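You operate a simulated robot arm through the tools that you are given. There is no shell and no other tool. Be economical: measure what you need, move in short steps, check, and stop when the job is done.

The job below is to be done with a simulated robot arm. You get a single attempt, and the scene is never put back.

Task
Open and close the valve levers named on the yellow repair block, then reset the alarm.
Fine: first open the one after OPEN, then close the two after CLOSE, each to its stop, so that one line's lamp goes dark; push the black reset button on the air ring board; leave the other levers and the block.

The check looks at the end state, three seconds after you hand in, the way a careful person would. Anything else that was tipped, shoved, dropped, spilled or broken makes it a failure.

Robot
A 6-joint arm with a two-finger gripper on a trunk, on a base that drives. Base frame: it is fixed to the floor where the robot stands at the start and does not move with it; the origin is under the middle of the robot, x ahead of it, y to its left, z up; the surface under the hand at the start is at about z = 0.807. Units: m, degrees, N and s.
It reaches about 1.298 m from its shoulder. Its first joint turns from -149.0 to 149.0 degrees. Places, roughly: black reset button [0.6, -0.5, 0.8]; valve eight lever [0.5, 0, 0.9]; valve five lever [0.3, -0.1, 0.9]; valve four lever [0.4, 0.1, 0.9]; valve nine lever [0.5, -0.2, 0.9]; valve one lever [0.7, 0.1, 0.9]; valve seven lever [0.5, 0.3, 0.9]; valve six lever [0.4, -0.4, 0.9]; valve ten lever [0.5, -0.4, 0.9]; valve three lever [0.7, -0.4, 0.9]; valve two lever [0.6, -0.1, 0.9]. Payload 1.57 kg.
The TCP is the grasp point between the finger pads, 0.021 m short of the fingertips. In the tool frame z runs along the fingers and y along their closing line. The gripper opens to 0.07 m. The gripper's body begins 0.05 m behind the TCP.
Orientation is told as [roll, pitch, yaw] about the base's x, y, z axes, in that order, counted from this pose: with the fingers straight down and closing along the base's y, the tool's x points along the base's -x, its y along +y and its z along -z.

Tools
- The arm moves only by the tool nudge_tool. Its arguments are lists of equal length, an entry for each row: "slide": the shift along the tool's x, y, z in m, a list of three; "turn": the turn, a rotation vector about the tool's x, y, z in degrees, a list of three; "hand": the closure in counts, from 0 (fully open) to 255 (shut). In form: {"slide": [[x, y, z], ...], "turn": [[ax, ay, az], ...], "hand": [hand, ...]}. A call has 1 to 12 rows; each row shifts and turns the commanded pose from where the row before left it, along the tool's axes as they then stand. A row lasts 0.2 s, in which the tool goes at most 0.05 m and 8.6 degrees; a call with a longer step from one row to the next is refused whole, and so is a gripper value outside its range. Where a pose cannot be reached the arm comes as near as it can. A force on the tool above 80 N (or 10 N above the force at the start of the call, whichever is more), or a blocked arm, ends the call early, and 0.2 s more pass. Each finger halts on what it meets, pressing with about 28 N; the grip force reading is that of the motor and also rises with nothing between the fingers. The clock runs only during rows and for 0.2 s after the last one: add rows that do not move to give the fingers time. It gives the time, the measured TCP pose, the force on the tool (base axes), the opening and the grip force at its end, in the units of the frame above (readings bear some noise), with the torque about the TCP (base axes, N m) and any sound that the robot's microphone picked up.
- Cameras (640 x 400 px; columns grow to the right, rows downward): "scene" is now at [0.028, 0.137, 1.8038]; the picture's right is [-0.29, -0.96, 0.00], its down [-0.75, 0.22, -0.63] and it looks along [0.60, -0.18, -0.78] (base axes); focal length 273 px, centre (320, 200). "wrist" rides on the gripper at [0.079, 0.004, -0.081] in the tool frame; the picture's right is [-0.05, 1.00, 0.00], its down [-0.67, -0.04, -0.74] and it looks along [-0.74, -0.04, 0.67] (tool axes); focal length 256 px, centre (320, 200). There is no depth. A picture from a camera that has moved, and an enlarged one, comes with that camera's place and axes in the base frame and with its lens.
- get_image(camera): a new picture of that camera. No time passes.
- move_column(by): slides the trunk up (or, below 0, down) by that many m; the arm and the scene camera ride with it, the base frame stays. It gives what a move gives, with no picture.
- drive_base(legs): drives the robot by 1 to 6 legs, each [ahead, turn to the left] in m and degrees, along the robot's own axes; the way and the turn of a leg run together, so that a leg with both is an arc; at most 1.5 m and 180 degrees a leg. The arm and the cameras ride along, it lands a little off, and it stops where it bumps. It gives what a move gives.
- pan_tilt(pan, tilt): turns the head with the scene camera to pan (to the left, within 155 degrees either way) and tilt (down, from -29 to 69), counted from straight ahead of the robot. It gives what a move gives.
- enlarge(camera, box): a new picture of the part [left, top, right, bottom] of that camera's present view, enlarged. No time passes.
- job_done(): hands the job in; it is judged then, once.

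Go step by step. Nothing tells you exact positions but the pictures and the camera data: compare them with the known pose of the tool, close in by small moves and look again before you grip or let go. The budget is 120 turns and 98 pictures, counting those below and the enlarged ones. Unless the task says otherwise, let go and move clear before handing in, and close with one line.

The tools are called after ">>>" by a JSON object that holds its "fn" and its "kwargs". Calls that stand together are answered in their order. nudge_tool: Moves the arm, as the interface text tells. Its arguments: {"type":"object","properties":{"slide":{"type":"array"},"turn":{"type":"array"},"hand":{"type":"array"}},"required":["slide","turn","hand"]} The other tools are called the same way: move_column (by) slides the trunk up or down; drive_base (legs) drives the base; pan_tilt (pan, tilt) turns the head that bears the scene camera; get_image (camera) takes a picture; enlarge (camera, box) takes an enlarged picture of a part of a camera's view; job_done () hands the job in.

At the start:

```text
time_s: 0.0
tcp_pos: [0.7697, -0.1374, 1.1446]
tool_rot: [-0.1, -0.1, 0.5]
ft_force: [-0.1, 0.5, 0.8]
wrist_torque: [-0.02, 0.0, 0.02]
finger_gap: 0.0699
gripper_force: 0.0
trunk travel left (down, up): [-0.826, 0.144]
robot x, y, heading: [-0.002, -0.0091, 0.1]
head pan, tilt: [-16.7, 51.3]
```

scene: 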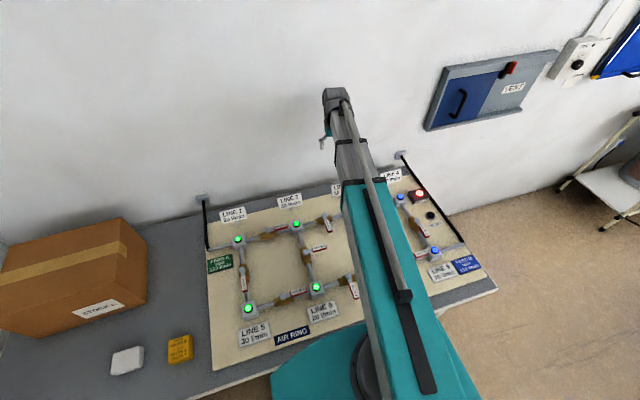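
wrist: 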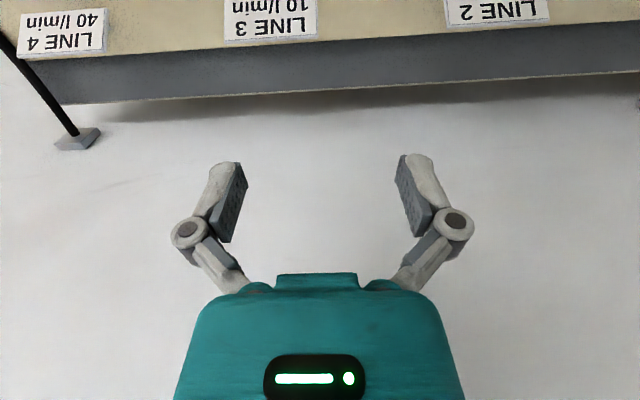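

I see the air ring board with the arm in front of it and the yellow block at left. I will read the block and enlarge the board.

>>> {"fn": "enlarge", "kwargs": {"camera": "scene", "box": [100, 320, 220, 395]}}

>>> {"fn": "enlarge", "kwargs": {"camera": "scene", "box": [200, 180, 360, 280]}}

>>> {"fn": "enlarge", "kwargs": {"camera": "scene", "box": [200, 260, 360, 360]}}

>>> {"fn": "enlarge", "kwargs": {"camera": "scene", "box": [340, 160, 500, 300]}}

```text
5.33 times, centred on (160, 358) of scene
camera zoom: at [0.028, 0.137, 1.8038], right [-0.29, -0.96, 0.0], down [-0.75, 0.22, -0.63], along [0.6, -0.18, -0.78], focal length 1454 px, centre (1173, -640)
```

zoom: 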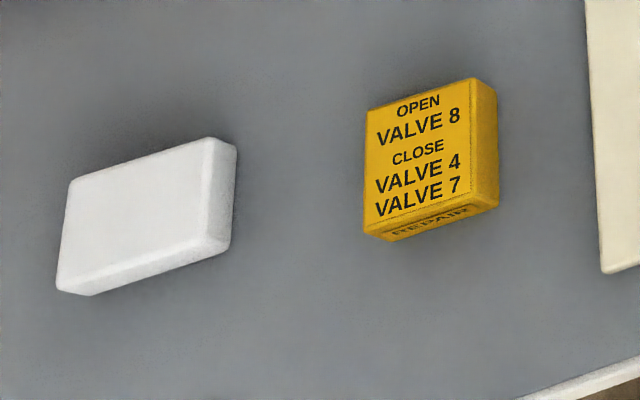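

```text
4.00 times, centred on (280, 230) of scene
camera zoom: at [0.028, 0.137, 1.8038], right [-0.29, -0.96, 0.0], down [-0.75, 0.22, -0.63], along [0.6, -0.18, -0.78], focal length 1091 px, centre (480, 80)
```

zoom: 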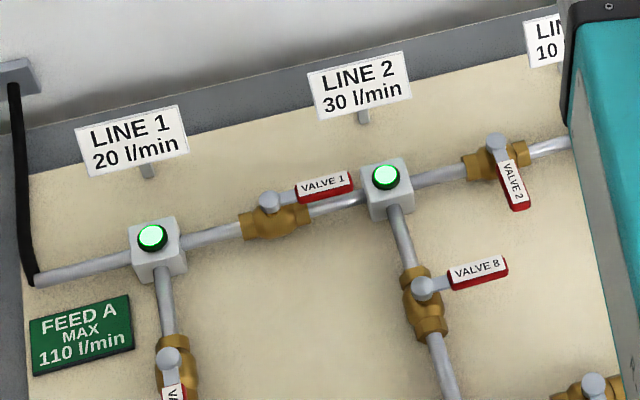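

```text
4.00 times, centred on (280, 310) of scene
camera zoom: at [0.028, 0.137, 1.8038], right [-0.29, -0.96, 0.0], down [-0.75, 0.22, -0.63], along [0.6, -0.18, -0.78], focal length 1091 px, centre (480, -240)
```

zoom: 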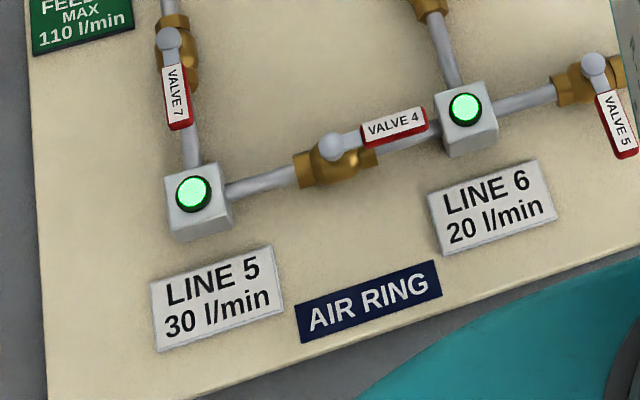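

```text
2.86 times, centred on (420, 230) of scene
camera zoom: at [0.028, 0.137, 1.8038], right [-0.29, -0.96, 0.0], down [-0.75, 0.22, -0.63], along [0.6, -0.18, -0.78], focal length 779 px, centre (34, 114)
```

zoom: 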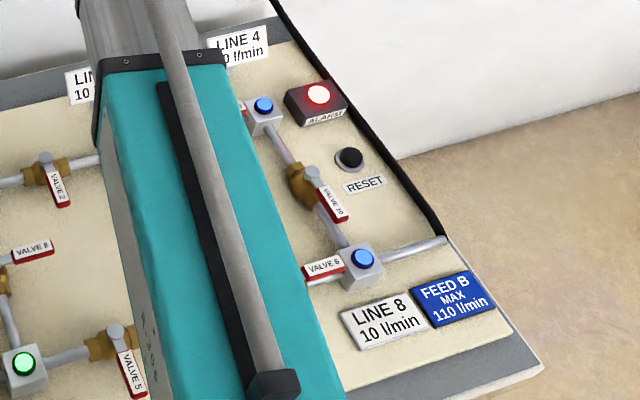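

Valve 8 lies crosswise (closed), valves 4 and 7 lie along their pipes (open). I move the hand back and up-side over the board's left half to look from the wrist.

>>> {"fn": "nudge_tool", "kwargs": {"slide": [[0.04, 0.01, 0], [0.04, 0.01, 0], [0.04, 0.01, 0], [0.04, 0.01, 0], [0.04, 0.01, 0], [0.04, 0.01, 0], [0.04, 0.01, 0], [0.04, 0.01, 0], [0.0, 0.04, 0]], "turn": [[0, 0, 0], [0, 0, 0], [0, 0, 0], [0, 0, 0], [0, 0, 0], [0, 0, 0], [0, 0, 0], [0, 0, 0], [0, 0, 0]], "hand": [255, 255, 255, 255, 255, 255, 255, 255, 255]}}

>>> {"fn": "get_image", "kwargs": {"camera": "wrist"}}

>>> {"fn": "get_image", "kwargs": {"camera": "scene"}}

```text
time_s: 2.0
tcp_pos: [0.5377, -0.0353, 1.145]
tool_rot: [0.1, -0.1, 0.5]
ft_force: [-0.3, 0.0, 0.2]
wrist_torque: [0.01, 0.02, -0.01]
finger_gap: 0.0
gripper_force: 28.2
out of reach, approached as far as the arm can: row 6, 7, 8, 9
trunk travel left (down, up): [-0.826, 0.144]
robot x, y, heading: [0.0001, -0.016, -0.0]
head pan, tilt: [-16.7, 51.3]
```

```text
91 pictures are left
camera wrist: at [0.4565, -0.033, 1.2263], right [0.04, 1.0, 0.0], down [0.67, -0.03, 0.74], along [0.74, -0.03, -0.67], focal length 256 px, centre (320, 200)
```

wrist: 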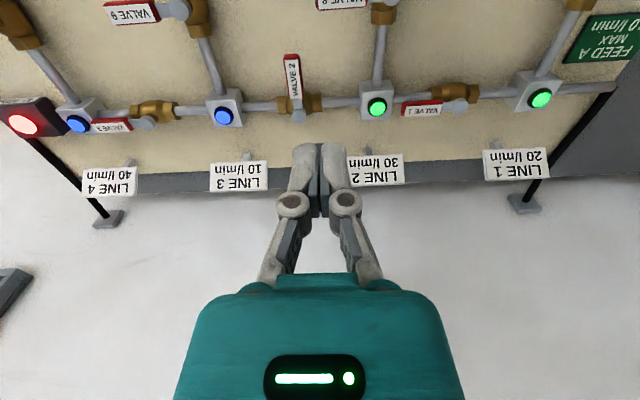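

```text
90 pictures are left
camera scene: at [0.0276, 0.1373, 1.8038], right [-0.29, -0.96, 0.0], down [-0.75, 0.22, -0.63], along [0.6, -0.18, -0.78], focal length 273 px, centre (320, 200)
```

scene: 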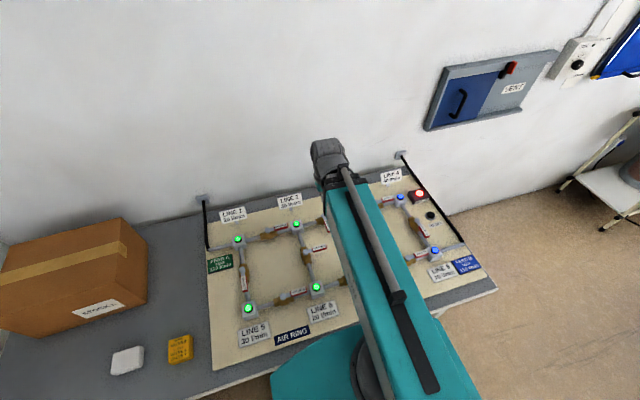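

The arm can't come close enough in; I back the base by 0.3 m, with the hand held high and clear.

>>> {"fn": "drive_base", "kwargs": {"legs": [[-0.3, 0]]}}

>>> {"fn": "get_image", "kwargs": {"camera": "wrist"}}

>>> {"fn": "get_image", "kwargs": {"camera": "scene"}}

```text
time_s: 4.4
tcp_pos: [0.2318, -0.0339, 1.1451]
tool_rot: [0.0, 0.1, 0.7]
ft_force: [0.0, -0.1, -0.2]
wrist_torque: [0.04, 0.0, 0.03]
finger_gap: 0.0
gripper_force: 28.2
trunk travel left (down, up): [-0.826, 0.144]
robot x, y, heading: [-0.3044, -0.0133, 0.2]
head pan, tilt: [-16.7, 51.3]
```

```text
89 pictures are left
camera wrist: at [0.1501, -0.0319, 1.2263], right [0.04, 1.0, 0.0], down [0.67, -0.03, 0.74], along [0.74, -0.03, -0.67], focal length 256 px, centre (320, 200)
```

wrist: 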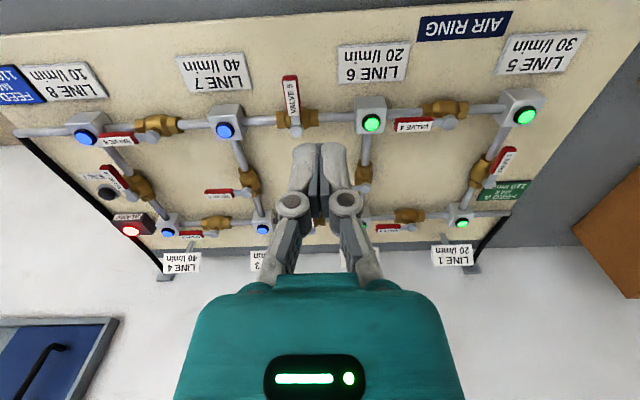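

```text
88 pictures are left
camera scene: at [-0.2794, 0.1372, 1.8038], right [-0.28, -0.96, 0.0], down [-0.75, 0.22, -0.63], along [0.6, -0.18, -0.78], focal length 273 px, centre (320, 200)
```

scene: 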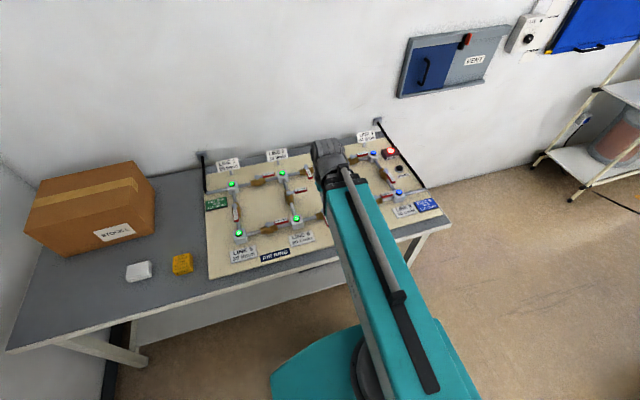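

I have good views; I enlarge to measure the valve levers in both cameras.

>>> {"fn": "enlarge", "kwargs": {"camera": "wrist", "box": [340, 80, 560, 240]}}

>>> {"fn": "enlarge", "kwargs": {"camera": "scene", "box": [200, 150, 330, 260]}}

```text
2.50 times, centred on (450, 160) of wrist
camera zoom: at [0.1501, -0.0319, 1.2263], right [0.04, 1.0, 0.0], down [0.67, -0.03, 0.74], along [0.74, -0.03, -0.67], focal length 640 px, centre (-5, 300)
```

zoom: 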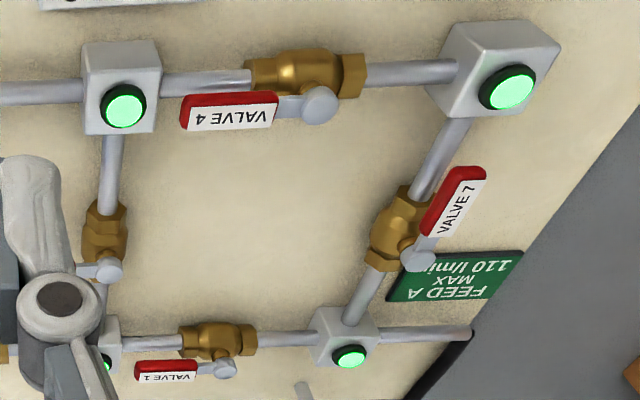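

```text
3.64 times, centred on (265, 205) of scene
camera zoom: at [-0.2794, 0.1372, 1.8038], right [-0.28, -0.96, 0.0], down [-0.75, 0.22, -0.63], along [0.6, -0.18, -0.78], focal length 992 px, centre (520, 182)
```

zoom: 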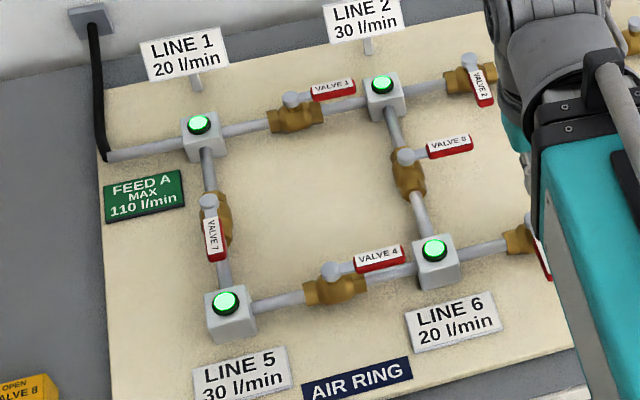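

Lever tops lie at about z=0.875: valve 8 pivot ≈(0.512,0.047) with the tip toward −y, valve 4 pivot ≈(0.367,0.16), valve 7 pivot ≈(0.507,0.284). I move near valve 8 and look closer for its swing direction.

>>> {"fn": "nudge_tool", "kwargs": {"slide": [[-0.035, 0.003, 0.02], [-0.035, 0.003, 0.02], [-0.035, 0.003, 0.02], [-0.035, 0.003, 0.02], [-0.035, 0.003, 0.02], [-0.0, 0.003, 0.02]], "turn": [[0, 0, 0], [0, 0, 0], [0, 0, 0], [0, 0, 0], [0, 0, 0], [0, 0, 0]], "hand": [255, 255, 255, 255, 255, 255]}}

>>> {"fn": "get_image", "kwargs": {"camera": "wrist"}}

```text
time_s: 5.8
tcp_pos: [0.4051, -0.0143, 1.1439]
tool_rot: [0.0, 0.1, 0.7]
ft_force: [0.3, 0.5, 0.1]
wrist_torque: [0.01, 0.04, 0.0]
finger_gap: 0.0002
gripper_force: 28.3
out of reach, approached as far as the arm can: row 1, 2, 3, 4, 5, 6
trunk travel left (down, up): [-0.826, 0.144]
robot x, y, heading: [-0.3054, -0.0126, 0.0]
head pan, tilt: [-16.7, 51.3]
```

```text
85 pictures are left
camera wrist: at [0.3248, -0.012, 1.2262], right [0.04, 1.0, 0.0], down [0.67, -0.03, 0.74], along [0.74, -0.03, -0.67], focal length 256 px, centre (320, 200)
```

wrist: 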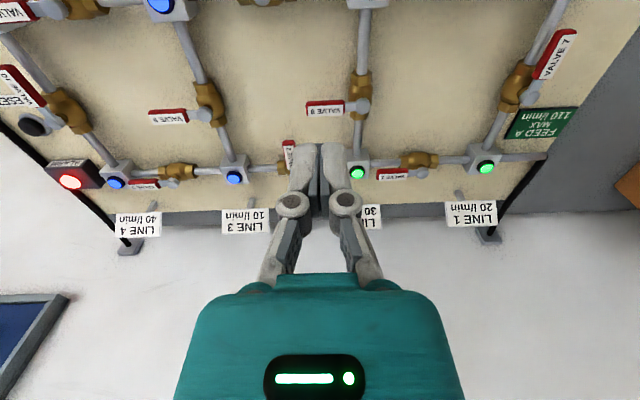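

The arm won't go lower at this posture, so the trunk must come down. I lower it partway.

>>> {"fn": "move_column", "kwargs": {"by": -0.15}}

>>> {"fn": "get_image", "kwargs": {"camera": "wrist"}}

>>> {"fn": "get_image", "kwargs": {"camera": "scene"}}

```text
time_s: 7.6
tcp_pos: [0.4054, -0.0134, 0.994]
tool_rot: [0.0, 0.1, 0.7]
ft_force: [0.6, 0.4, -0.6]
wrist_torque: [0.0, -0.02, 0.0]
finger_gap: 0.0001
gripper_force: 28.0
trunk travel left (down, up): [-0.676, 0.294]
robot x, y, heading: [-0.3082, -0.0122, 0.5]
head pan, tilt: [-16.7, 51.3]
```

```text
84 pictures are left
camera wrist: at [0.3248, -0.0121, 1.0762], right [0.04, 1.0, 0.0], down [0.67, -0.03, 0.74], along [0.74, -0.03, -0.67], focal length 256 px, centre (320, 200)
```

wrist: 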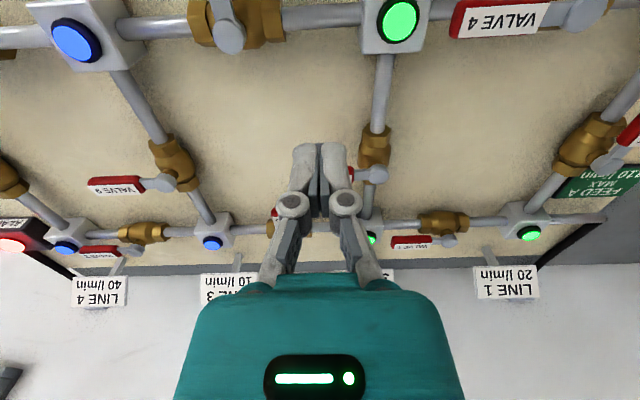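

```text
83 pictures are left
camera scene: at [-0.2789, 0.1372, 1.6538], right [-0.28, -0.96, 0.0], down [-0.75, 0.22, -0.63], along [0.6, -0.18, -0.78], focal length 273 px, centre (320, 200)
```

scene: 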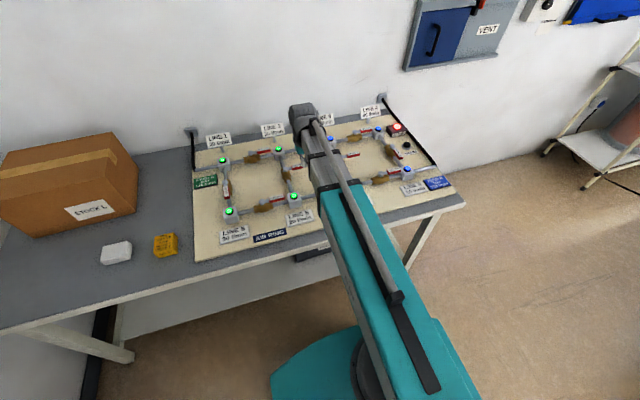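

Column is lower. Now I move over the far side of valve 8's lever, staying above everything.

>>> {"fn": "nudge_tool", "kwargs": {"slide": [[-0.035, 0, 0], [-0.035, 0, 0], [-0.035, 0, 0], [-0.035, 0, 0], [0, 0, 0.02]], "turn": [[0, 0, 0], [0, 0, 0], [0, 0, 0], [0, 0, 0], [0, 0, 0]], "hand": [255, 255, 255, 255, 255]}}

>>> {"fn": "enlarge", "kwargs": {"camera": "scene", "box": [190, 120, 330, 250]}}

>>> {"fn": "get_image", "kwargs": {"camera": "wrist"}}

```text
time_s: 8.8
tcp_pos: [0.547, -0.0121, 0.9949]
tool_rot: [0.0, 0.2, 0.7]
ft_force: [-0.4, -0.1, -0.6]
wrist_torque: [0.03, 0.01, 0.0]
finger_gap: 0.0
gripper_force: 28.6
out of reach, approached as far as the arm can: row 5
trunk travel left (down, up): [-0.676, 0.294]
robot x, y, heading: [-0.3101, -0.0153, 0.1]
head pan, tilt: [-16.7, 51.3]
```

```text
3.08 times, centred on (260, 185) of scene
camera zoom: at [-0.2786, 0.1372, 1.6538], right [-0.28, -0.96, 0.0], down [-0.75, 0.22, -0.63], along [0.6, -0.18, -0.78], focal length 839 px, centre (505, 246)
```

zoom: 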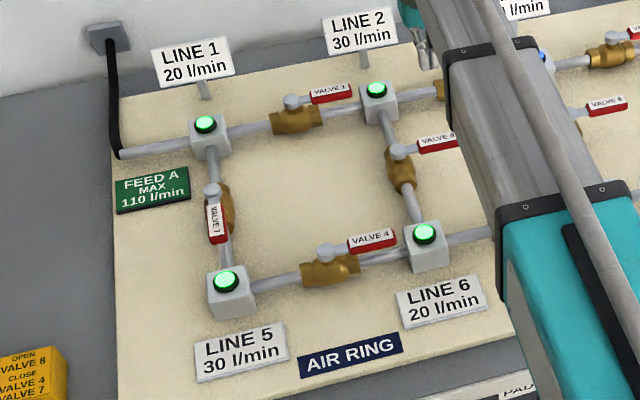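

```text
81 pictures are left
camera wrist: at [0.4658, -0.0098, 1.076], right [0.04, 1.0, 0.0], down [0.67, -0.03, 0.74], along [0.74, -0.03, -0.67], focal length 256 px, centre (320, 200)
```

wrist: 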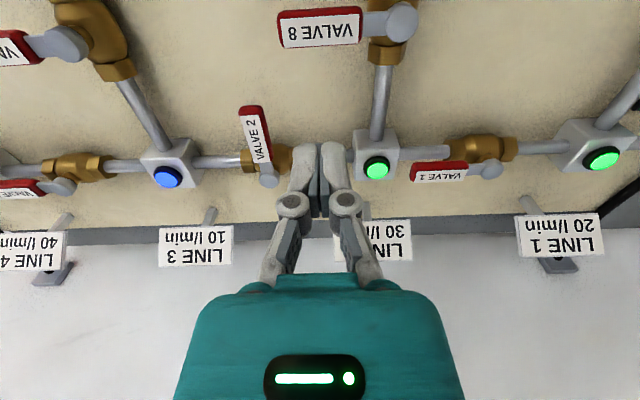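

The hand's height is set by the column (telescoping arm). The fingers are about 1 cm beyond valve 8's lever; I lower the trunk 0.12 so that the fingertips sit beside it.

>>> {"fn": "move_column", "kwargs": {"by": -0.12}}

>>> {"fn": "get_image", "kwargs": {"camera": "wrist"}}

>>> {"fn": "get_image", "kwargs": {"camera": "scene"}}

```text
time_s: 10.3
tcp_pos: [0.5464, -0.0117, 0.8743]
tool_rot: [0.0, 0.2, 0.6]
ft_force: [0.0, 0.3, 0.5]
wrist_torque: [0.01, -0.01, -0.01]
finger_gap: 0.0
gripper_force: 28.6
trunk travel left (down, up): [-0.556, 0.414]
robot x, y, heading: [-0.3091, -0.0144, 0.3]
head pan, tilt: [-16.7, 51.3]
```

```text
80 pictures are left
camera wrist: at [0.4656, -0.0099, 0.9562], right [0.04, 1.0, 0.0], down [0.67, -0.03, 0.74], along [0.74, -0.03, -0.67], focal length 256 px, centre (320, 200)
```

wrist: 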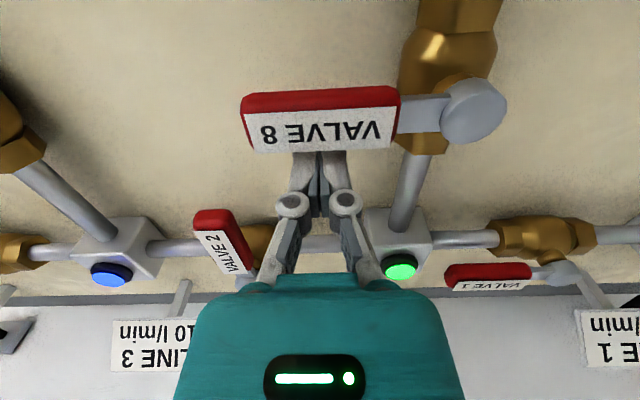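

```text
79 pictures are left
camera scene: at [-0.2788, 0.1372, 1.5338], right [-0.28, -0.96, 0.0], down [-0.75, 0.22, -0.63], along [0.6, -0.18, -0.78], focal length 273 px, centre (320, 200)
```

scene: 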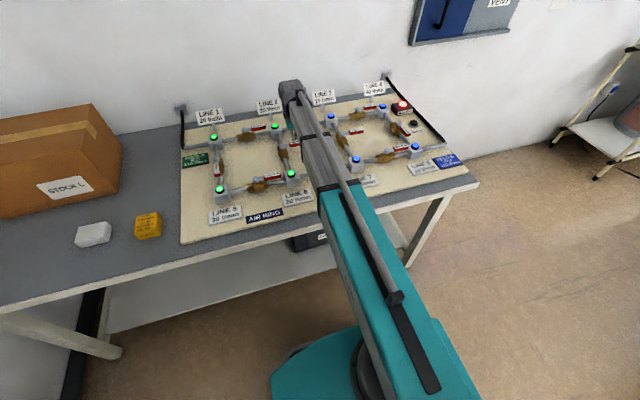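

The fingertips are behind the lever at mid height. I pull gently toward −x to test that way.

>>> {"fn": "nudge_tool", "kwargs": {"slide": [[0.008, 0, 0], [0.008, 0, 0], [0.008, 0, 0]], "turn": [[0, 0, 0], [0, 0, 0], [0, 0, 0]], "hand": [255, 255, 255]}}

>>> {"fn": "get_image", "kwargs": {"camera": "wrist"}}

```text
time_s: 11.1
tcp_pos: [0.5225, -0.0107, 0.8749]
tool_rot: [0.0, 0.1, 0.6]
ft_force: [1.5, 0.5, -6.2]
wrist_torque: [-0.05, -0.06, -0.05]
finger_gap: 0.0
gripper_force: 27.5
trunk travel left (down, up): [-0.556, 0.414]
robot x, y, heading: [-0.3065, -0.0125, 0.3]
head pan, tilt: [-16.7, 51.3]
```

```text
78 pictures are left
camera wrist: at [0.4419, -0.0103, 0.9556], right [0.04, 1.0, 0.0], down [0.67, -0.03, 0.74], along [0.74, -0.03, -0.67], focal length 256 px, centre (320, 200)
```

wrist: 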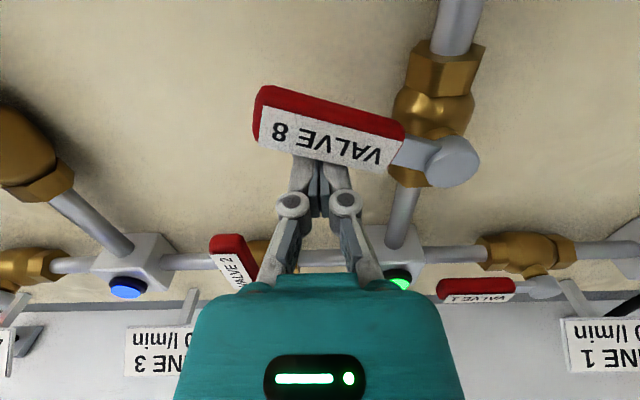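

The lever follows toward −x. I keep on along its arc.

>>> {"fn": "nudge_tool", "kwargs": {"slide": [[0.0105, -0.0056, 0], [0.0107, 0.0011, 0], [0.0076, 0.0025, 0], [0.0076, 0.0026, 0], [0.0066, 0.0044, 0], [0.0067, 0.0044, 0], [0.0053, 0.006, 0], [0.0053, 0.006, 0]], "turn": [[0, 0, 0], [0, 0, 0], [0, 0, 0], [0, 0, 0], [0, 0, 0], [0, 0, 0], [0, 0, 0], [0, 0, 0]], "hand": [255, 255, 255, 255, 255, 255, 255, 255]}}

>>> {"fn": "get_image", "kwargs": {"camera": "wrist"}}

```text
time_s: 12.9
tcp_pos: [0.4622, 0.0094, 0.875]
tool_rot: [0.0, 0.1, 0.6]
ft_force: [0.2, -0.1, 0.2]
wrist_torque: [-0.03, 0.01, 0.01]
finger_gap: 0.0001
gripper_force: 27.9
trunk travel left (down, up): [-0.556, 0.414]
robot x, y, heading: [-0.305, -0.0164, 0.0]
head pan, tilt: [-16.7, 51.3]
```

```text
77 pictures are left
camera wrist: at [0.3813, 0.0109, 0.9562], right [0.04, 1.0, 0.0], down [0.67, -0.03, 0.74], along [0.74, -0.03, -0.67], focal length 256 px, centre (320, 200)
```

wrist: 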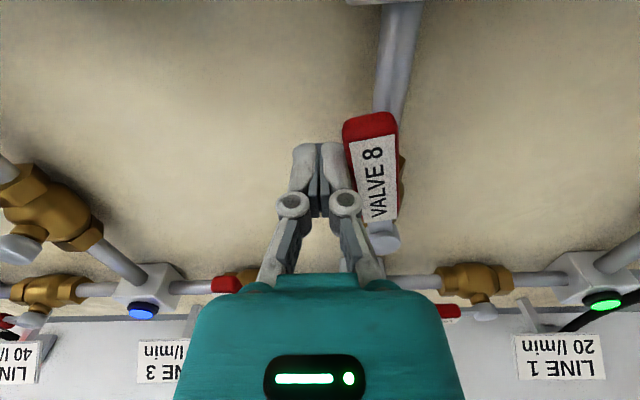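

The lever is nearly along the pipe. I push on toward +y until the stop is felt.

>>> {"fn": "nudge_tool", "kwargs": {"slide": [[0.004, 0.007, 0], [0.002, 0.006, 0], [0, 0.004, 0], [0, 0.004, 0], [0, 0.004, 0], [0, 0.003, 0], [0, 0.003, 0]], "turn": [[0, 0, 0], [0, 0, 0], [0, 0, 0], [0, 0, 0], [0, 0, 0], [0, 0, 0], [0, 0, 0]], "hand": [255, 255, 255, 255, 255, 255, 255]}}

>>> {"fn": "get_image", "kwargs": {"camera": "wrist"}}

```text
time_s: 14.4
tcp_pos: [0.4561, 0.0224, 0.8741]
tool_rot: [-1.7, 0.0, 0.2]
ft_force: [1.9, -28.9, 5.0]
wrist_torque: [0.03, -0.02, -0.03]
finger_gap: 0.0
gripper_force: 28.3
trunk travel left (down, up): [-0.556, 0.414]
robot x, y, heading: [-0.3074, -0.0128, 0.1]
head pan, tilt: [-16.7, 51.3]
stopped in row 7: the force on the tool passed its limit at 82 N (the readings are from after the stop); the commanded pose is now the measured one
```

```text
76 pictures are left
camera wrist: at [0.3749, 0.0267, 0.9563], right [0.05, 1.0, -0.03], down [0.67, -0.01, 0.75], along [0.74, -0.06, -0.67], focal length 256 px, centre (320, 200)
```

wrist: 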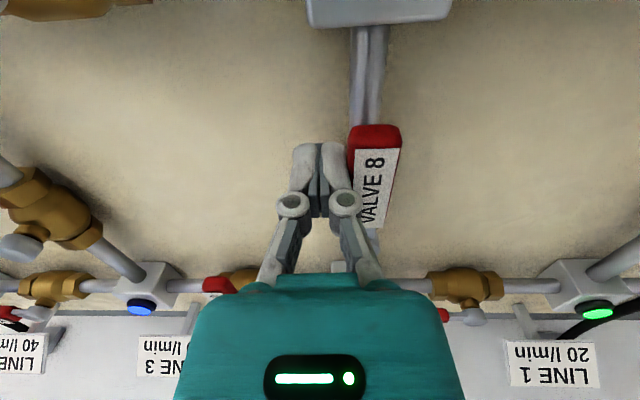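

Valve 8 reached its open stop. I back off and lift clear.

>>> {"fn": "nudge_tool", "kwargs": {"slide": [[0, -0.012, 0], [0, -0.015, 0]], "turn": [[0, 0, 0], [0, 0, 0]], "hand": [255, 255]}}

>>> {"fn": "move_column", "kwargs": {"by": 0.12}}

>>> {"fn": "get_image", "kwargs": {"camera": "wrist"}}

>>> {"fn": "enlarge", "kwargs": {"camera": "scene", "box": [190, 110, 350, 240]}}

```text
time_s: 15.0
tcp_pos: [0.4562, 0.0014, 0.8747]
tool_rot: [-1.3, 0.1, 0.3]
ft_force: [0.9, -1.0, -0.1]
wrist_torque: [0.02, 0.0, 0.01]
finger_gap: 0.0001
gripper_force: 28.2
trunk travel left (down, up): [-0.556, 0.414]
robot x, y, heading: [-0.3066, -0.0164, -0.0]
head pan, tilt: [-16.7, 51.3]
```

```text
time_s: 16.5
tcp_pos: [0.4551, 0.0003, 0.9943]
tool_rot: [-1.4, 0.1, 0.2]
ft_force: [0.2, 0.0, -0.1]
wrist_torque: [0.01, -0.02, -0.01]
finger_gap: 0.0004
gripper_force: 28.1
trunk travel left (down, up): [-0.676, 0.294]
robot x, y, heading: [-0.3013, -0.0164, 0.1]
head pan, tilt: [-16.7, 51.3]
```

```text
75 pictures are left
camera wrist: at [0.3753, 0.0048, 1.0759], right [0.05, 1.0, -0.02], down [0.67, -0.01, 0.74], along [0.74, -0.05, -0.67], focal length 256 px, centre (320, 200)
```

wrist: 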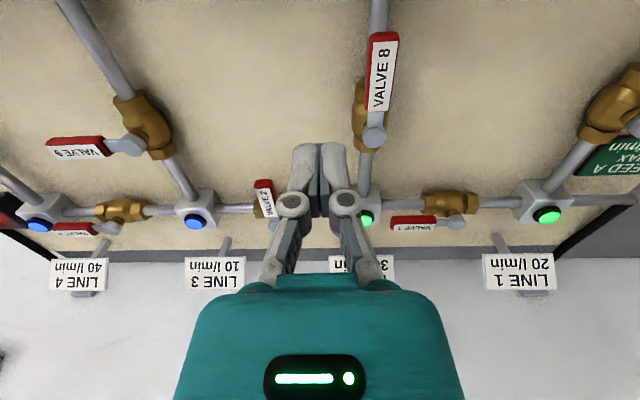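

```text
3.08 times, centred on (270, 175) of scene
camera zoom: at [-0.2786, 0.1372, 1.6538], right [-0.29, -0.96, 0.0], down [-0.75, 0.22, -0.63], along [0.6, -0.18, -0.78], focal length 839 px, centre (474, 277)
```

zoom: 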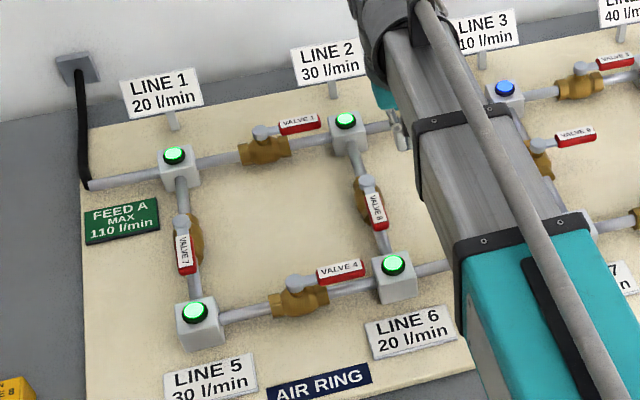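

Valve 8 is open along its pipe. Next I move over the far side of valve 4's lever.

>>> {"fn": "nudge_tool", "kwargs": {"slide": [[0.018, 0.034, 0], [0.018, 0.034, 0], [0.017, 0.034, 0]], "turn": [[-1.4, 0, 0], [0, 0, 0], [0, 0, 0]], "hand": [255, 255, 255]}}

>>> {"fn": "get_image", "kwargs": {"camera": "wrist"}}

>>> {"fn": "get_image", "kwargs": {"camera": "scene"}}

```text
time_s: 17.3
tcp_pos: [0.4006, 0.1054, 0.9948]
tool_rot: [0.1, 0.1, 0.3]
ft_force: [0.0, 0.7, 0.5]
wrist_torque: [-0.02, 0.01, -0.01]
finger_gap: 0.0
gripper_force: 28.5
trunk travel left (down, up): [-0.676, 0.294]
robot x, y, heading: [-0.3062, -0.013, 0.1]
head pan, tilt: [-16.7, 51.3]
```

```text
73 pictures are left
camera wrist: at [0.3196, 0.1069, 1.0761], right [0.05, 1.0, 0.0], down [0.67, -0.03, 0.74], along [0.74, -0.04, -0.67], focal length 256 px, centre (320, 200)
```

wrist: 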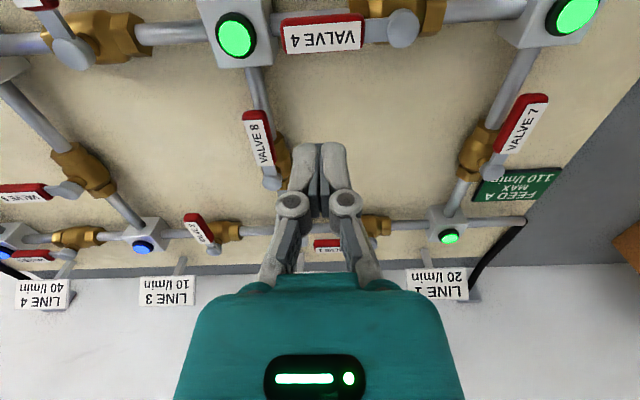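

```text
72 pictures are left
camera scene: at [-0.2787, 0.1373, 1.6538], right [-0.29, -0.96, 0.0], down [-0.75, 0.22, -0.63], along [0.6, -0.18, -0.78], focal length 273 px, centre (320, 200)
```

scene: 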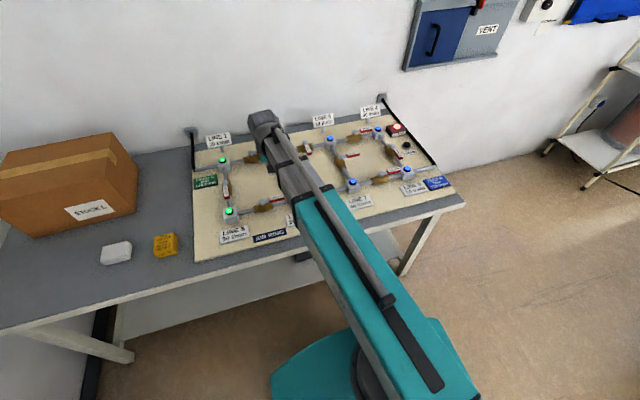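

Fingers are about 1 cm beyond valve 4's lever (pivot ≈(0.373,0.160)). I lower.

>>> {"fn": "move_column", "kwargs": {"by": -0.12}}

>>> {"fn": "nudge_tool", "kwargs": {"slide": [[0.008, 0, 0], [0.008, 0, 0], [0.008, 0, 0]], "turn": [[0, 0, 0], [0, 0, 0], [0, 0, 0]], "hand": [255, 255, 255]}}

>>> {"fn": "get_image", "kwargs": {"camera": "wrist"}}

```text
time_s: 18.8
tcp_pos: [0.4008, 0.1041, 0.8743]
tool_rot: [0.1, 0.1, 0.3]
ft_force: [0.3, 0.5, 0.4]
wrist_torque: [-0.01, -0.01, -0.01]
finger_gap: 0.0
gripper_force: 27.7
trunk travel left (down, up): [-0.556, 0.414]
robot x, y, heading: [-0.3064, -0.0116, 0.1]
head pan, tilt: [-16.7, 51.3]
```

```text
time_s: 19.6
tcp_pos: [0.3767, 0.1052, 0.8742]
tool_rot: [0.0, 0.0, 0.3]
ft_force: [0.3, 0.2, -0.2]
wrist_torque: [0.05, 0.01, -0.01]
finger_gap: 0.0001
gripper_force: 28.1
trunk travel left (down, up): [-0.556, 0.414]
robot x, y, heading: [-0.3053, -0.0103, 0.1]
head pan, tilt: [-16.7, 51.3]
```

```text
71 pictures are left
camera wrist: at [0.2959, 0.1067, 0.9561], right [0.05, 1.0, 0.0], down [0.67, -0.03, 0.74], along [0.74, -0.04, -0.67], focal length 256 px, centre (320, 200)
```

wrist: 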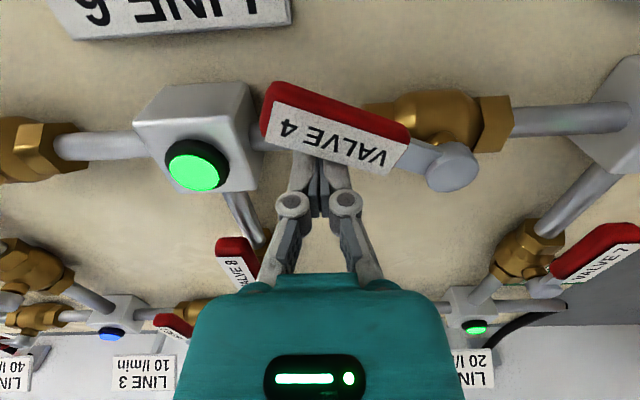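

Valve 4's lever follows. For margin over the pipe I rise 4 mm, then sweep along the arc.

>>> {"fn": "move_column", "kwargs": {"by": 0.004}}

>>> {"fn": "nudge_tool", "kwargs": {"slide": [[0.006, -0.003, 0], [0.0095, -0.001, 0], [0.0076, 0.0025, 0], [0.0076, 0.0026, 0], [0.0066, 0.0044, 0], [0.0067, 0.0044, 0], [0.0053, 0.006, 0], [0.0053, 0.006, 0]], "turn": [[0, 0, 0], [0, 0, 0], [0, 0, 0], [0, 0, 0], [0, 0, 0], [0, 0, 0], [0, 0, 0], [0, 0, 0]], "hand": [255, 255, 255, 255, 255, 255, 255, 255]}}

>>> {"fn": "get_image", "kwargs": {"camera": "wrist"}}

```text
time_s: 20.1
tcp_pos: [0.3762, 0.1032, 0.878]
tool_rot: [0.0, 0.1, 0.3]
ft_force: [0.9, 0.1, 0.0]
wrist_torque: [0.01, 0.0, 0.02]
finger_gap: 0.0
gripper_force: 28.5
trunk travel left (down, up): [-0.56, 0.41]
robot x, y, heading: [-0.3068, -0.0123, -0.1]
head pan, tilt: [-16.7, 51.3]
```

```text
time_s: 21.9
tcp_pos: [0.321, 0.1253, 0.8789]
tool_rot: [0.0, 0.1, 0.3]
ft_force: [0.9, -0.1, 0.2]
wrist_torque: [-0.02, -0.02, -0.01]
finger_gap: 0.0
gripper_force: 28.9
trunk travel left (down, up): [-0.56, 0.41]
robot x, y, heading: [-0.3031, -0.0111, 0.3]
head pan, tilt: [-16.7, 51.3]
```

```text
70 pictures are left
camera wrist: at [0.2407, 0.1284, 0.9601], right [0.05, 1.0, 0.0], down [0.67, -0.03, 0.74], along [0.74, -0.04, -0.67], focal length 256 px, centre (320, 200)
```

wrist: 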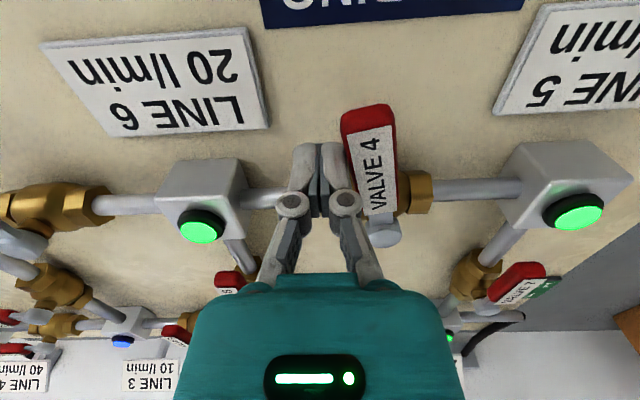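

Valve 4's lever is nearly crosswise. I push it gently to its stop.

>>> {"fn": "nudge_tool", "kwargs": {"slide": [[0.004, 0.006, 0], [0.002, 0.005, 0], [0, 0.003, 0], [0, 0.002, 0], [0, 0.002, 0], [0, 0.002, 0], [0, 0.001, 0]], "turn": [[0, 0, 0], [0, 0, 0], [0, 0, 0], [0, 0, 0], [0, 0, 0], [0, 0, 0], [0, 0, 0]], "hand": [255, 255, 255, 255, 255, 255, 255]}}

>>> {"fn": "get_image", "kwargs": {"camera": "wrist"}}

```text
time_s: 23.5
tcp_pos: [0.3154, 0.14, 0.879]
tool_rot: [-0.5, 0.0, 0.2]
ft_force: [-6.2, -54.4, -6.6]
wrist_torque: [-0.42, 0.09, -0.08]
finger_gap: 0.0
gripper_force: 28.6
trunk travel left (down, up): [-0.56, 0.41]
robot x, y, heading: [-0.3049, -0.0138, 0.0]
head pan, tilt: [-16.7, 51.3]
```

```text
69 pictures are left
camera wrist: at [0.235, 0.1441, 0.9606], right [0.05, 1.0, -0.01], down [0.67, -0.03, 0.74], along [0.74, -0.04, -0.67], focal length 256 px, centre (320, 200)
```

wrist: 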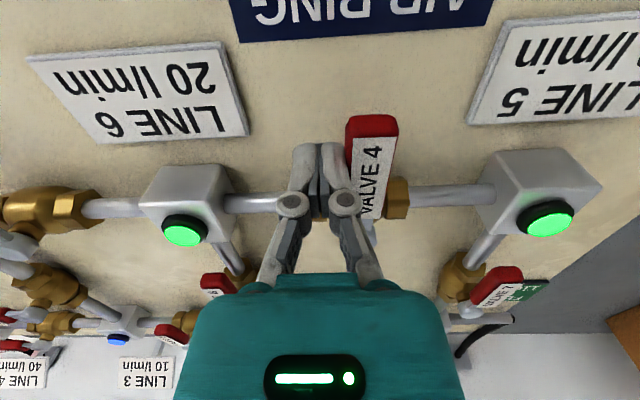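

Valve 4 is at its stop. I back off, lift, and move over valve 7's left side.

>>> {"fn": "nudge_tool", "kwargs": {"slide": [[0, -0.012, 0], [0, -0.012, 0]], "turn": [[0, 0, 0], [0, 0, 0]], "hand": [255, 255]}}

>>> {"fn": "move_column", "kwargs": {"by": 0.116}}

>>> {"fn": "nudge_tool", "kwargs": {"slide": [[-0.022, 0.033, 0], [-0.022, 0.033, 0], [-0.022, 0.033, 0], [-0.022, 0.033, 0], [-0.022, 0.033, 0], [-0.022, 0.033, 0]], "turn": [[0, 0, 0], [0, 0, 0], [0, 0, 0], [0, 0, 0], [0, 0, 0], [0, 0, 0]], "hand": [255, 255, 255, 255, 255, 255]}}

>>> {"fn": "get_image", "kwargs": {"camera": "wrist"}}

>>> {"fn": "get_image", "kwargs": {"camera": "scene"}}

```text
time_s: 24.1
tcp_pos: [0.3181, 0.124, 0.8793]
tool_rot: [0.1, 0.0, 0.3]
ft_force: [-0.4, 1.0, 0.1]
wrist_torque: [-0.02, 0.06, 0.0]
finger_gap: 0.0001
gripper_force: 29.0
trunk travel left (down, up): [-0.56, 0.41]
robot x, y, heading: [-0.306, -0.015, 0.2]
head pan, tilt: [-16.7, 51.3]
```

```text
time_s: 25.6
tcp_pos: [0.3175, 0.123, 0.994]
tool_rot: [0.0, 0.1, 0.2]
ft_force: [0.7, 0.4, 0.3]
wrist_torque: [-0.01, 0.0, 0.0]
finger_gap: 0.0001
gripper_force: 28.6
trunk travel left (down, up): [-0.676, 0.294]
robot x, y, heading: [-0.3058, -0.0109, 0.0]
head pan, tilt: [-16.7, 51.3]
```

```text
time_s: 27.0
tcp_pos: [0.4483, 0.3217, 0.994]
tool_rot: [-0.1, 0.0, 0.2]
ft_force: [0.2, -0.1, -0.1]
wrist_torque: [0.03, 0.01, -0.02]
finger_gap: 0.0
gripper_force: 28.8
trunk travel left (down, up): [-0.676, 0.294]
robot x, y, heading: [-0.3102, -0.0124, 0.3]
head pan, tilt: [-16.7, 51.3]
```

```text
68 pictures are left
camera wrist: at [0.3675, 0.3235, 1.0759], right [0.05, 1.0, 0.0], down [0.67, -0.03, 0.74], along [0.74, -0.04, -0.67], focal length 256 px, centre (320, 200)
```

wrist: 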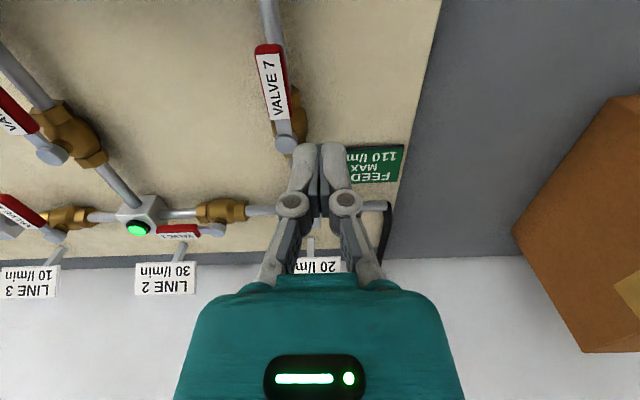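

```text
67 pictures are left
camera scene: at [-0.2784, 0.1373, 1.6538], right [-0.28, -0.96, 0.0], down [-0.75, 0.22, -0.63], along [0.6, -0.18, -0.78], focal length 273 px, centre (320, 200)
```

scene: 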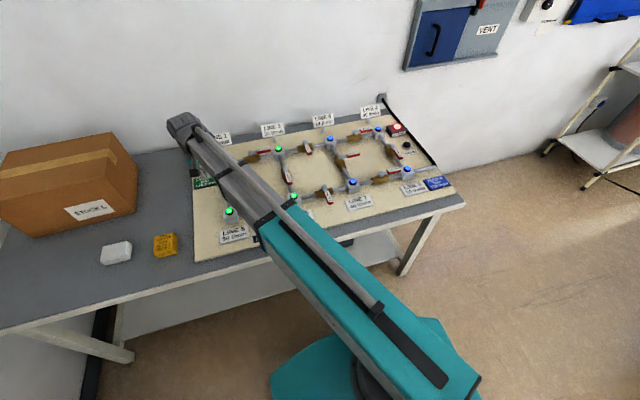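

Fingers are left of valve 7's lever (pivot ≈(0.508,0.284)), with clear board below. I lower and push gently toward −y.

>>> {"fn": "move_column", "kwargs": {"by": -0.117}}

>>> {"fn": "nudge_tool", "kwargs": {"slide": [[0, -0.008, 0], [0, -0.008, 0], [0, -0.006, 0], [0, -0.006, 0]], "turn": [[0, 0, 0], [0, 0, 0], [0, 0, 0], [0, 0, 0]], "hand": [255, 255, 255, 255]}}

>>> {"fn": "get_image", "kwargs": {"camera": "wrist"}}

```text
time_s: 28.4
tcp_pos: [0.4474, 0.3199, 0.878]
tool_rot: [0.0, 0.1, 0.3]
ft_force: [0.3, -0.2, 0.0]
wrist_torque: [-0.01, -0.02, -0.01]
finger_gap: 0.0004
gripper_force: 28.2
trunk travel left (down, up): [-0.559, 0.411]
robot x, y, heading: [-0.3097, -0.0152, -0.2]
head pan, tilt: [-16.7, 51.3]
```

```text
time_s: 29.4
tcp_pos: [0.4475, 0.2916, 0.8776]
tool_rot: [0.0, 0.1, 0.3]
ft_force: [-0.1, 0.7, 0.8]
wrist_torque: [0.01, 0.0, 0.0]
finger_gap: 0.0001
gripper_force: 28.1
trunk travel left (down, up): [-0.559, 0.411]
robot x, y, heading: [-0.3039, -0.0179, 0.0]
head pan, tilt: [-16.7, 51.3]
```

```text
66 pictures are left
camera wrist: at [0.3667, 0.2942, 0.9591], right [0.05, 1.0, 0.0], down [0.67, -0.03, 0.74], along [0.74, -0.04, -0.67], focal length 256 px, centre (320, 200)
```

wrist: 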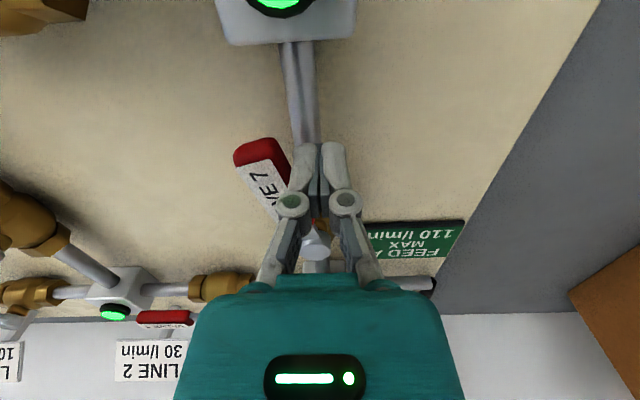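

It swings toward −y. I follow the arc to about 80 degrees.

>>> {"fn": "nudge_tool", "kwargs": {"slide": [[0.0003, -0.007, 0], [0.0003, -0.007, 0], [-0.0019, -0.0078, 0], [-0.0019, -0.0078, 0], [-0.0038, -0.007, 0], [-0.0038, -0.007, 0], [-0.0055, -0.0058, 0], [-0.0056, -0.0059, 0], [-0.0044, -0.003, 0], [-0.0044, -0.0029, 0]], "turn": [[0, 0, 0], [0, 0, 0], [0, 0, 0], [0, 0, 0], [0, 0, 0], [0, 0, 0], [0, 0, 0], [0, 0, 0], [0, 0, 0], [0, 0, 0]], "hand": [255, 255, 255, 255, 255, 255, 255, 255, 255, 255]}}

>>> {"fn": "get_image", "kwargs": {"camera": "wrist"}}

```text
time_s: 31.6
tcp_pos: [0.4782, 0.2316, 0.8767]
tool_rot: [0.0, 0.1, 0.3]
ft_force: [-0.3, 0.3, -0.6]
wrist_torque: [0.0, -0.01, -0.02]
finger_gap: 0.0
gripper_force: 29.0
trunk travel left (down, up): [-0.559, 0.411]
robot x, y, heading: [-0.3046, -0.0124, 0.1]
head pan, tilt: [-16.7, 51.3]
```

```text
65 pictures are left
camera wrist: at [0.3976, 0.2334, 0.9591], right [0.05, 1.0, 0.0], down [0.67, -0.03, 0.74], along [0.74, -0.04, -0.67], focal length 256 px, centre (320, 200)
```

wrist: 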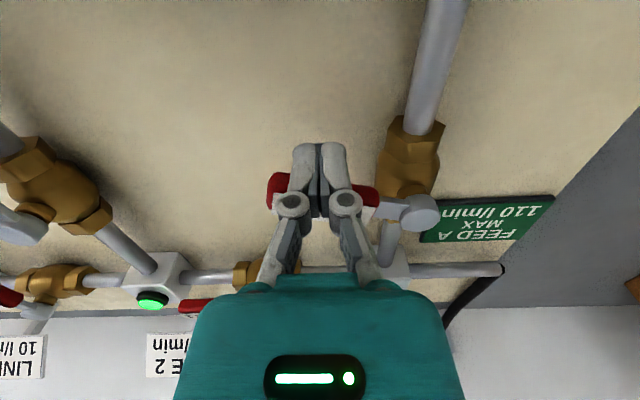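

Nearly crosswise. I push gently toward +x to the stop.

>>> {"fn": "nudge_tool", "kwargs": {"slide": [[-0.005, -0.002, 0], [-0.005, 0, 0], [-0.003, 0, 0], [-0.002, 0, 0], [-0.002, 0, 0], [-0.002, 0, 0], [-0.001, 0, 0]], "turn": [[0, 0, 0], [0, 0, 0], [0, 0, 0], [0, 0, 0], [0, 0, 0], [0, 0, 0], [0, 0, 0]], "hand": [255, 255, 255, 255, 255, 255, 255]}}

>>> {"fn": "get_image", "kwargs": {"camera": "wrist"}}

```text
time_s: 33.2
tcp_pos: [0.4988, 0.229, 0.8773]
tool_rot: [0.0, 0.1, 0.3]
ft_force: [-5.9, -2.6, -2.8]
wrist_torque: [-0.03, 0.07, 0.04]
finger_gap: 0.0
gripper_force: 28.7
trunk travel left (down, up): [-0.559, 0.411]
robot x, y, heading: [-0.3055, -0.0128, 0.1]
head pan, tilt: [-16.7, 51.3]
```

```text
64 pictures are left
camera wrist: at [0.417, 0.2318, 0.9593], right [0.05, 1.0, 0.0], down [0.67, -0.03, 0.74], along [0.74, -0.04, -0.67], focal length 256 px, centre (320, 200)
```

wrist: 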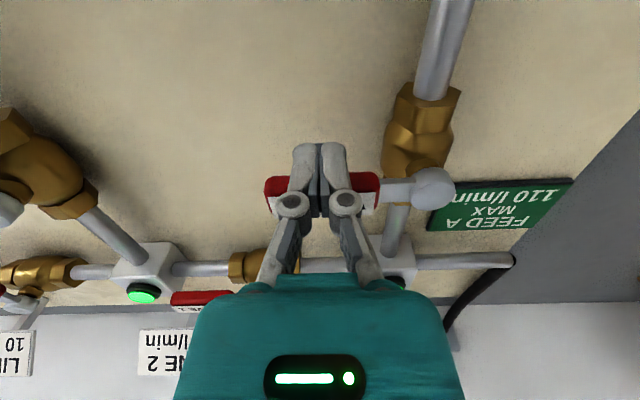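

Contact begins to resist; I press a bit more until the force shows the stop firmly.

>>> {"fn": "nudge_tool", "kwargs": {"slide": [[-0.002, 0, 0], [-0.001, 0, 0], [-0.001, 0, 0]], "turn": [[0, 0, 0], [0, 0, 0], [0, 0, 0]], "hand": [255, 255, 255]}}

```text
time_s: 34.0
tcp_pos: [0.4983, 0.2299, 0.8784]
tool_rot: [-0.1, 0.4, 0.3]
ft_force: [-35.1, -3.4, -18.1]
wrist_torque: [-0.15, 0.48, 0.23]
finger_gap: 0.0062
gripper_force: 28.6
trunk travel left (down, up): [-0.559, 0.411]
robot x, y, heading: [-0.3062, -0.0144, 0.1]
head pan, tilt: [-16.7, 51.3]
```

Firm stop with no further motion. I back off, lift and look at everything.

>>> {"fn": "nudge_tool", "kwargs": {"slide": [[0.012, 0, 0], [0.015, 0, 0]], "turn": [[0, 0, 0], [0, 0, 0]], "hand": [255, 255]}}

>>> {"fn": "move_column", "kwargs": {"by": 0.117}}

>>> {"fn": "nudge_tool", "kwargs": {"slide": [[0, -0.045, 0], [0, -0.045, 0], [0, -0.045, 0], [0, -0.045, 0], [0, -0.045, 0], [0, -0.045, 0], [0, -0.045, 0], [0, -0.045, 0], [0, -0.045, 0]], "turn": [[0, 0, 0], [0, 0, 0], [0, 0, 0], [0, 0, 0], [0, 0, 0], [0, 0, 0], [0, 0, 0], [0, 0, 0], [0, 0, 0]], "hand": [255, 255, 255, 255, 255, 255, 255, 255, 255]}}

>>> {"fn": "get_image", "kwargs": {"camera": "scene"}}

>>> {"fn": "enlarge", "kwargs": {"camera": "scene", "box": [190, 110, 350, 240]}}

>>> {"fn": "get_image", "kwargs": {"camera": "wrist"}}

```text
time_s: 34.6
tcp_pos: [0.477, 0.2288, 0.8776]
tool_rot: [-0.1, 0.1, 0.3]
ft_force: [0.1, 0.1, -0.3]
wrist_torque: [-0.03, 0.03, 0.01]
finger_gap: 0.0
gripper_force: 28.8
trunk travel left (down, up): [-0.559, 0.411]
robot x, y, heading: [-0.3072, -0.0104, 0.1]
head pan, tilt: [-16.7, 51.3]
```

```text
time_s: 36.1
tcp_pos: [0.4764, 0.2295, 0.9955]
tool_rot: [0.0, 0.1, 0.2]
ft_force: [-0.5, -0.2, 0.1]
wrist_torque: [0.0, -0.01, -0.03]
finger_gap: 0.0001
gripper_force: 28.6
trunk travel left (down, up): [-0.676, 0.294]
robot x, y, heading: [-0.301, -0.0141, -0.0]
head pan, tilt: [-16.7, 51.3]
```

```text
time_s: 38.1
tcp_pos: [0.4776, -0.1767, 0.9946]
tool_rot: [0.1, 0.2, 0.2]
ft_force: [0.1, -0.4, 0.1]
wrist_torque: [0.0, -0.02, 0.03]
finger_gap: 0.0001
gripper_force: 28.7
out of reach, approached as far as the arm can: row 2, 9
trunk travel left (down, up): [-0.676, 0.294]
robot x, y, heading: [-0.3064, -0.0135, -0.1]
head pan, tilt: [-16.7, 51.3]
```

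```text
63 pictures are left
camera scene: at [-0.2786, 0.1372, 1.6538], right [-0.29, -0.96, 0.0], down [-0.75, 0.22, -0.63], along [0.6, -0.18, -0.78], focal length 273 px, centre (320, 200)
```

scene: 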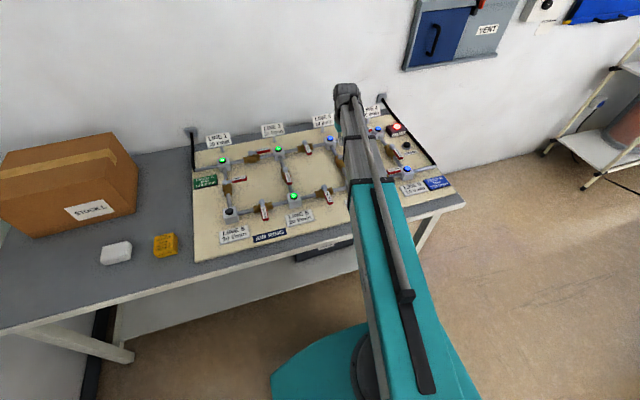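

```text
3.08 times, centred on (270, 175) of scene
camera zoom: at [-0.2786, 0.1372, 1.6538], right [-0.29, -0.96, 0.0], down [-0.75, 0.22, -0.63], along [0.6, -0.18, -0.78], focal length 839 px, centre (474, 277)
```

zoom: 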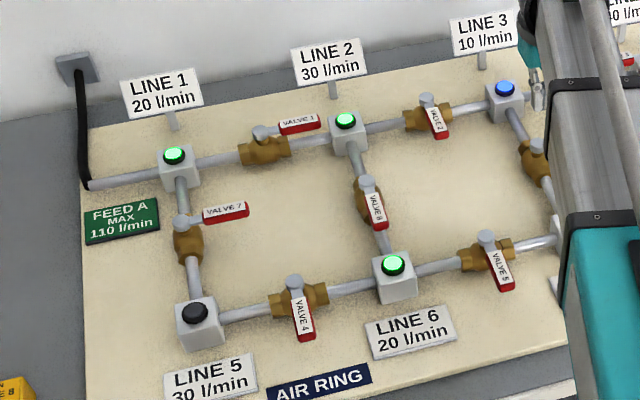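

```text
61 pictures are left
camera wrist: at [0.3971, -0.1742, 1.0761], right [0.05, 1.0, 0.0], down [0.67, -0.03, 0.74], along [0.74, -0.04, -0.67], focal length 256 px, centre (320, 200)
```

wrist: 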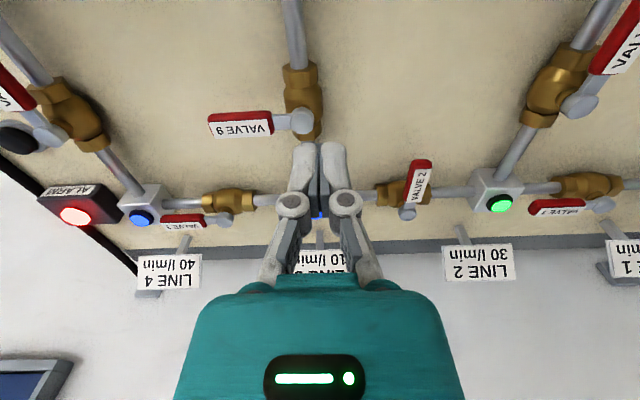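

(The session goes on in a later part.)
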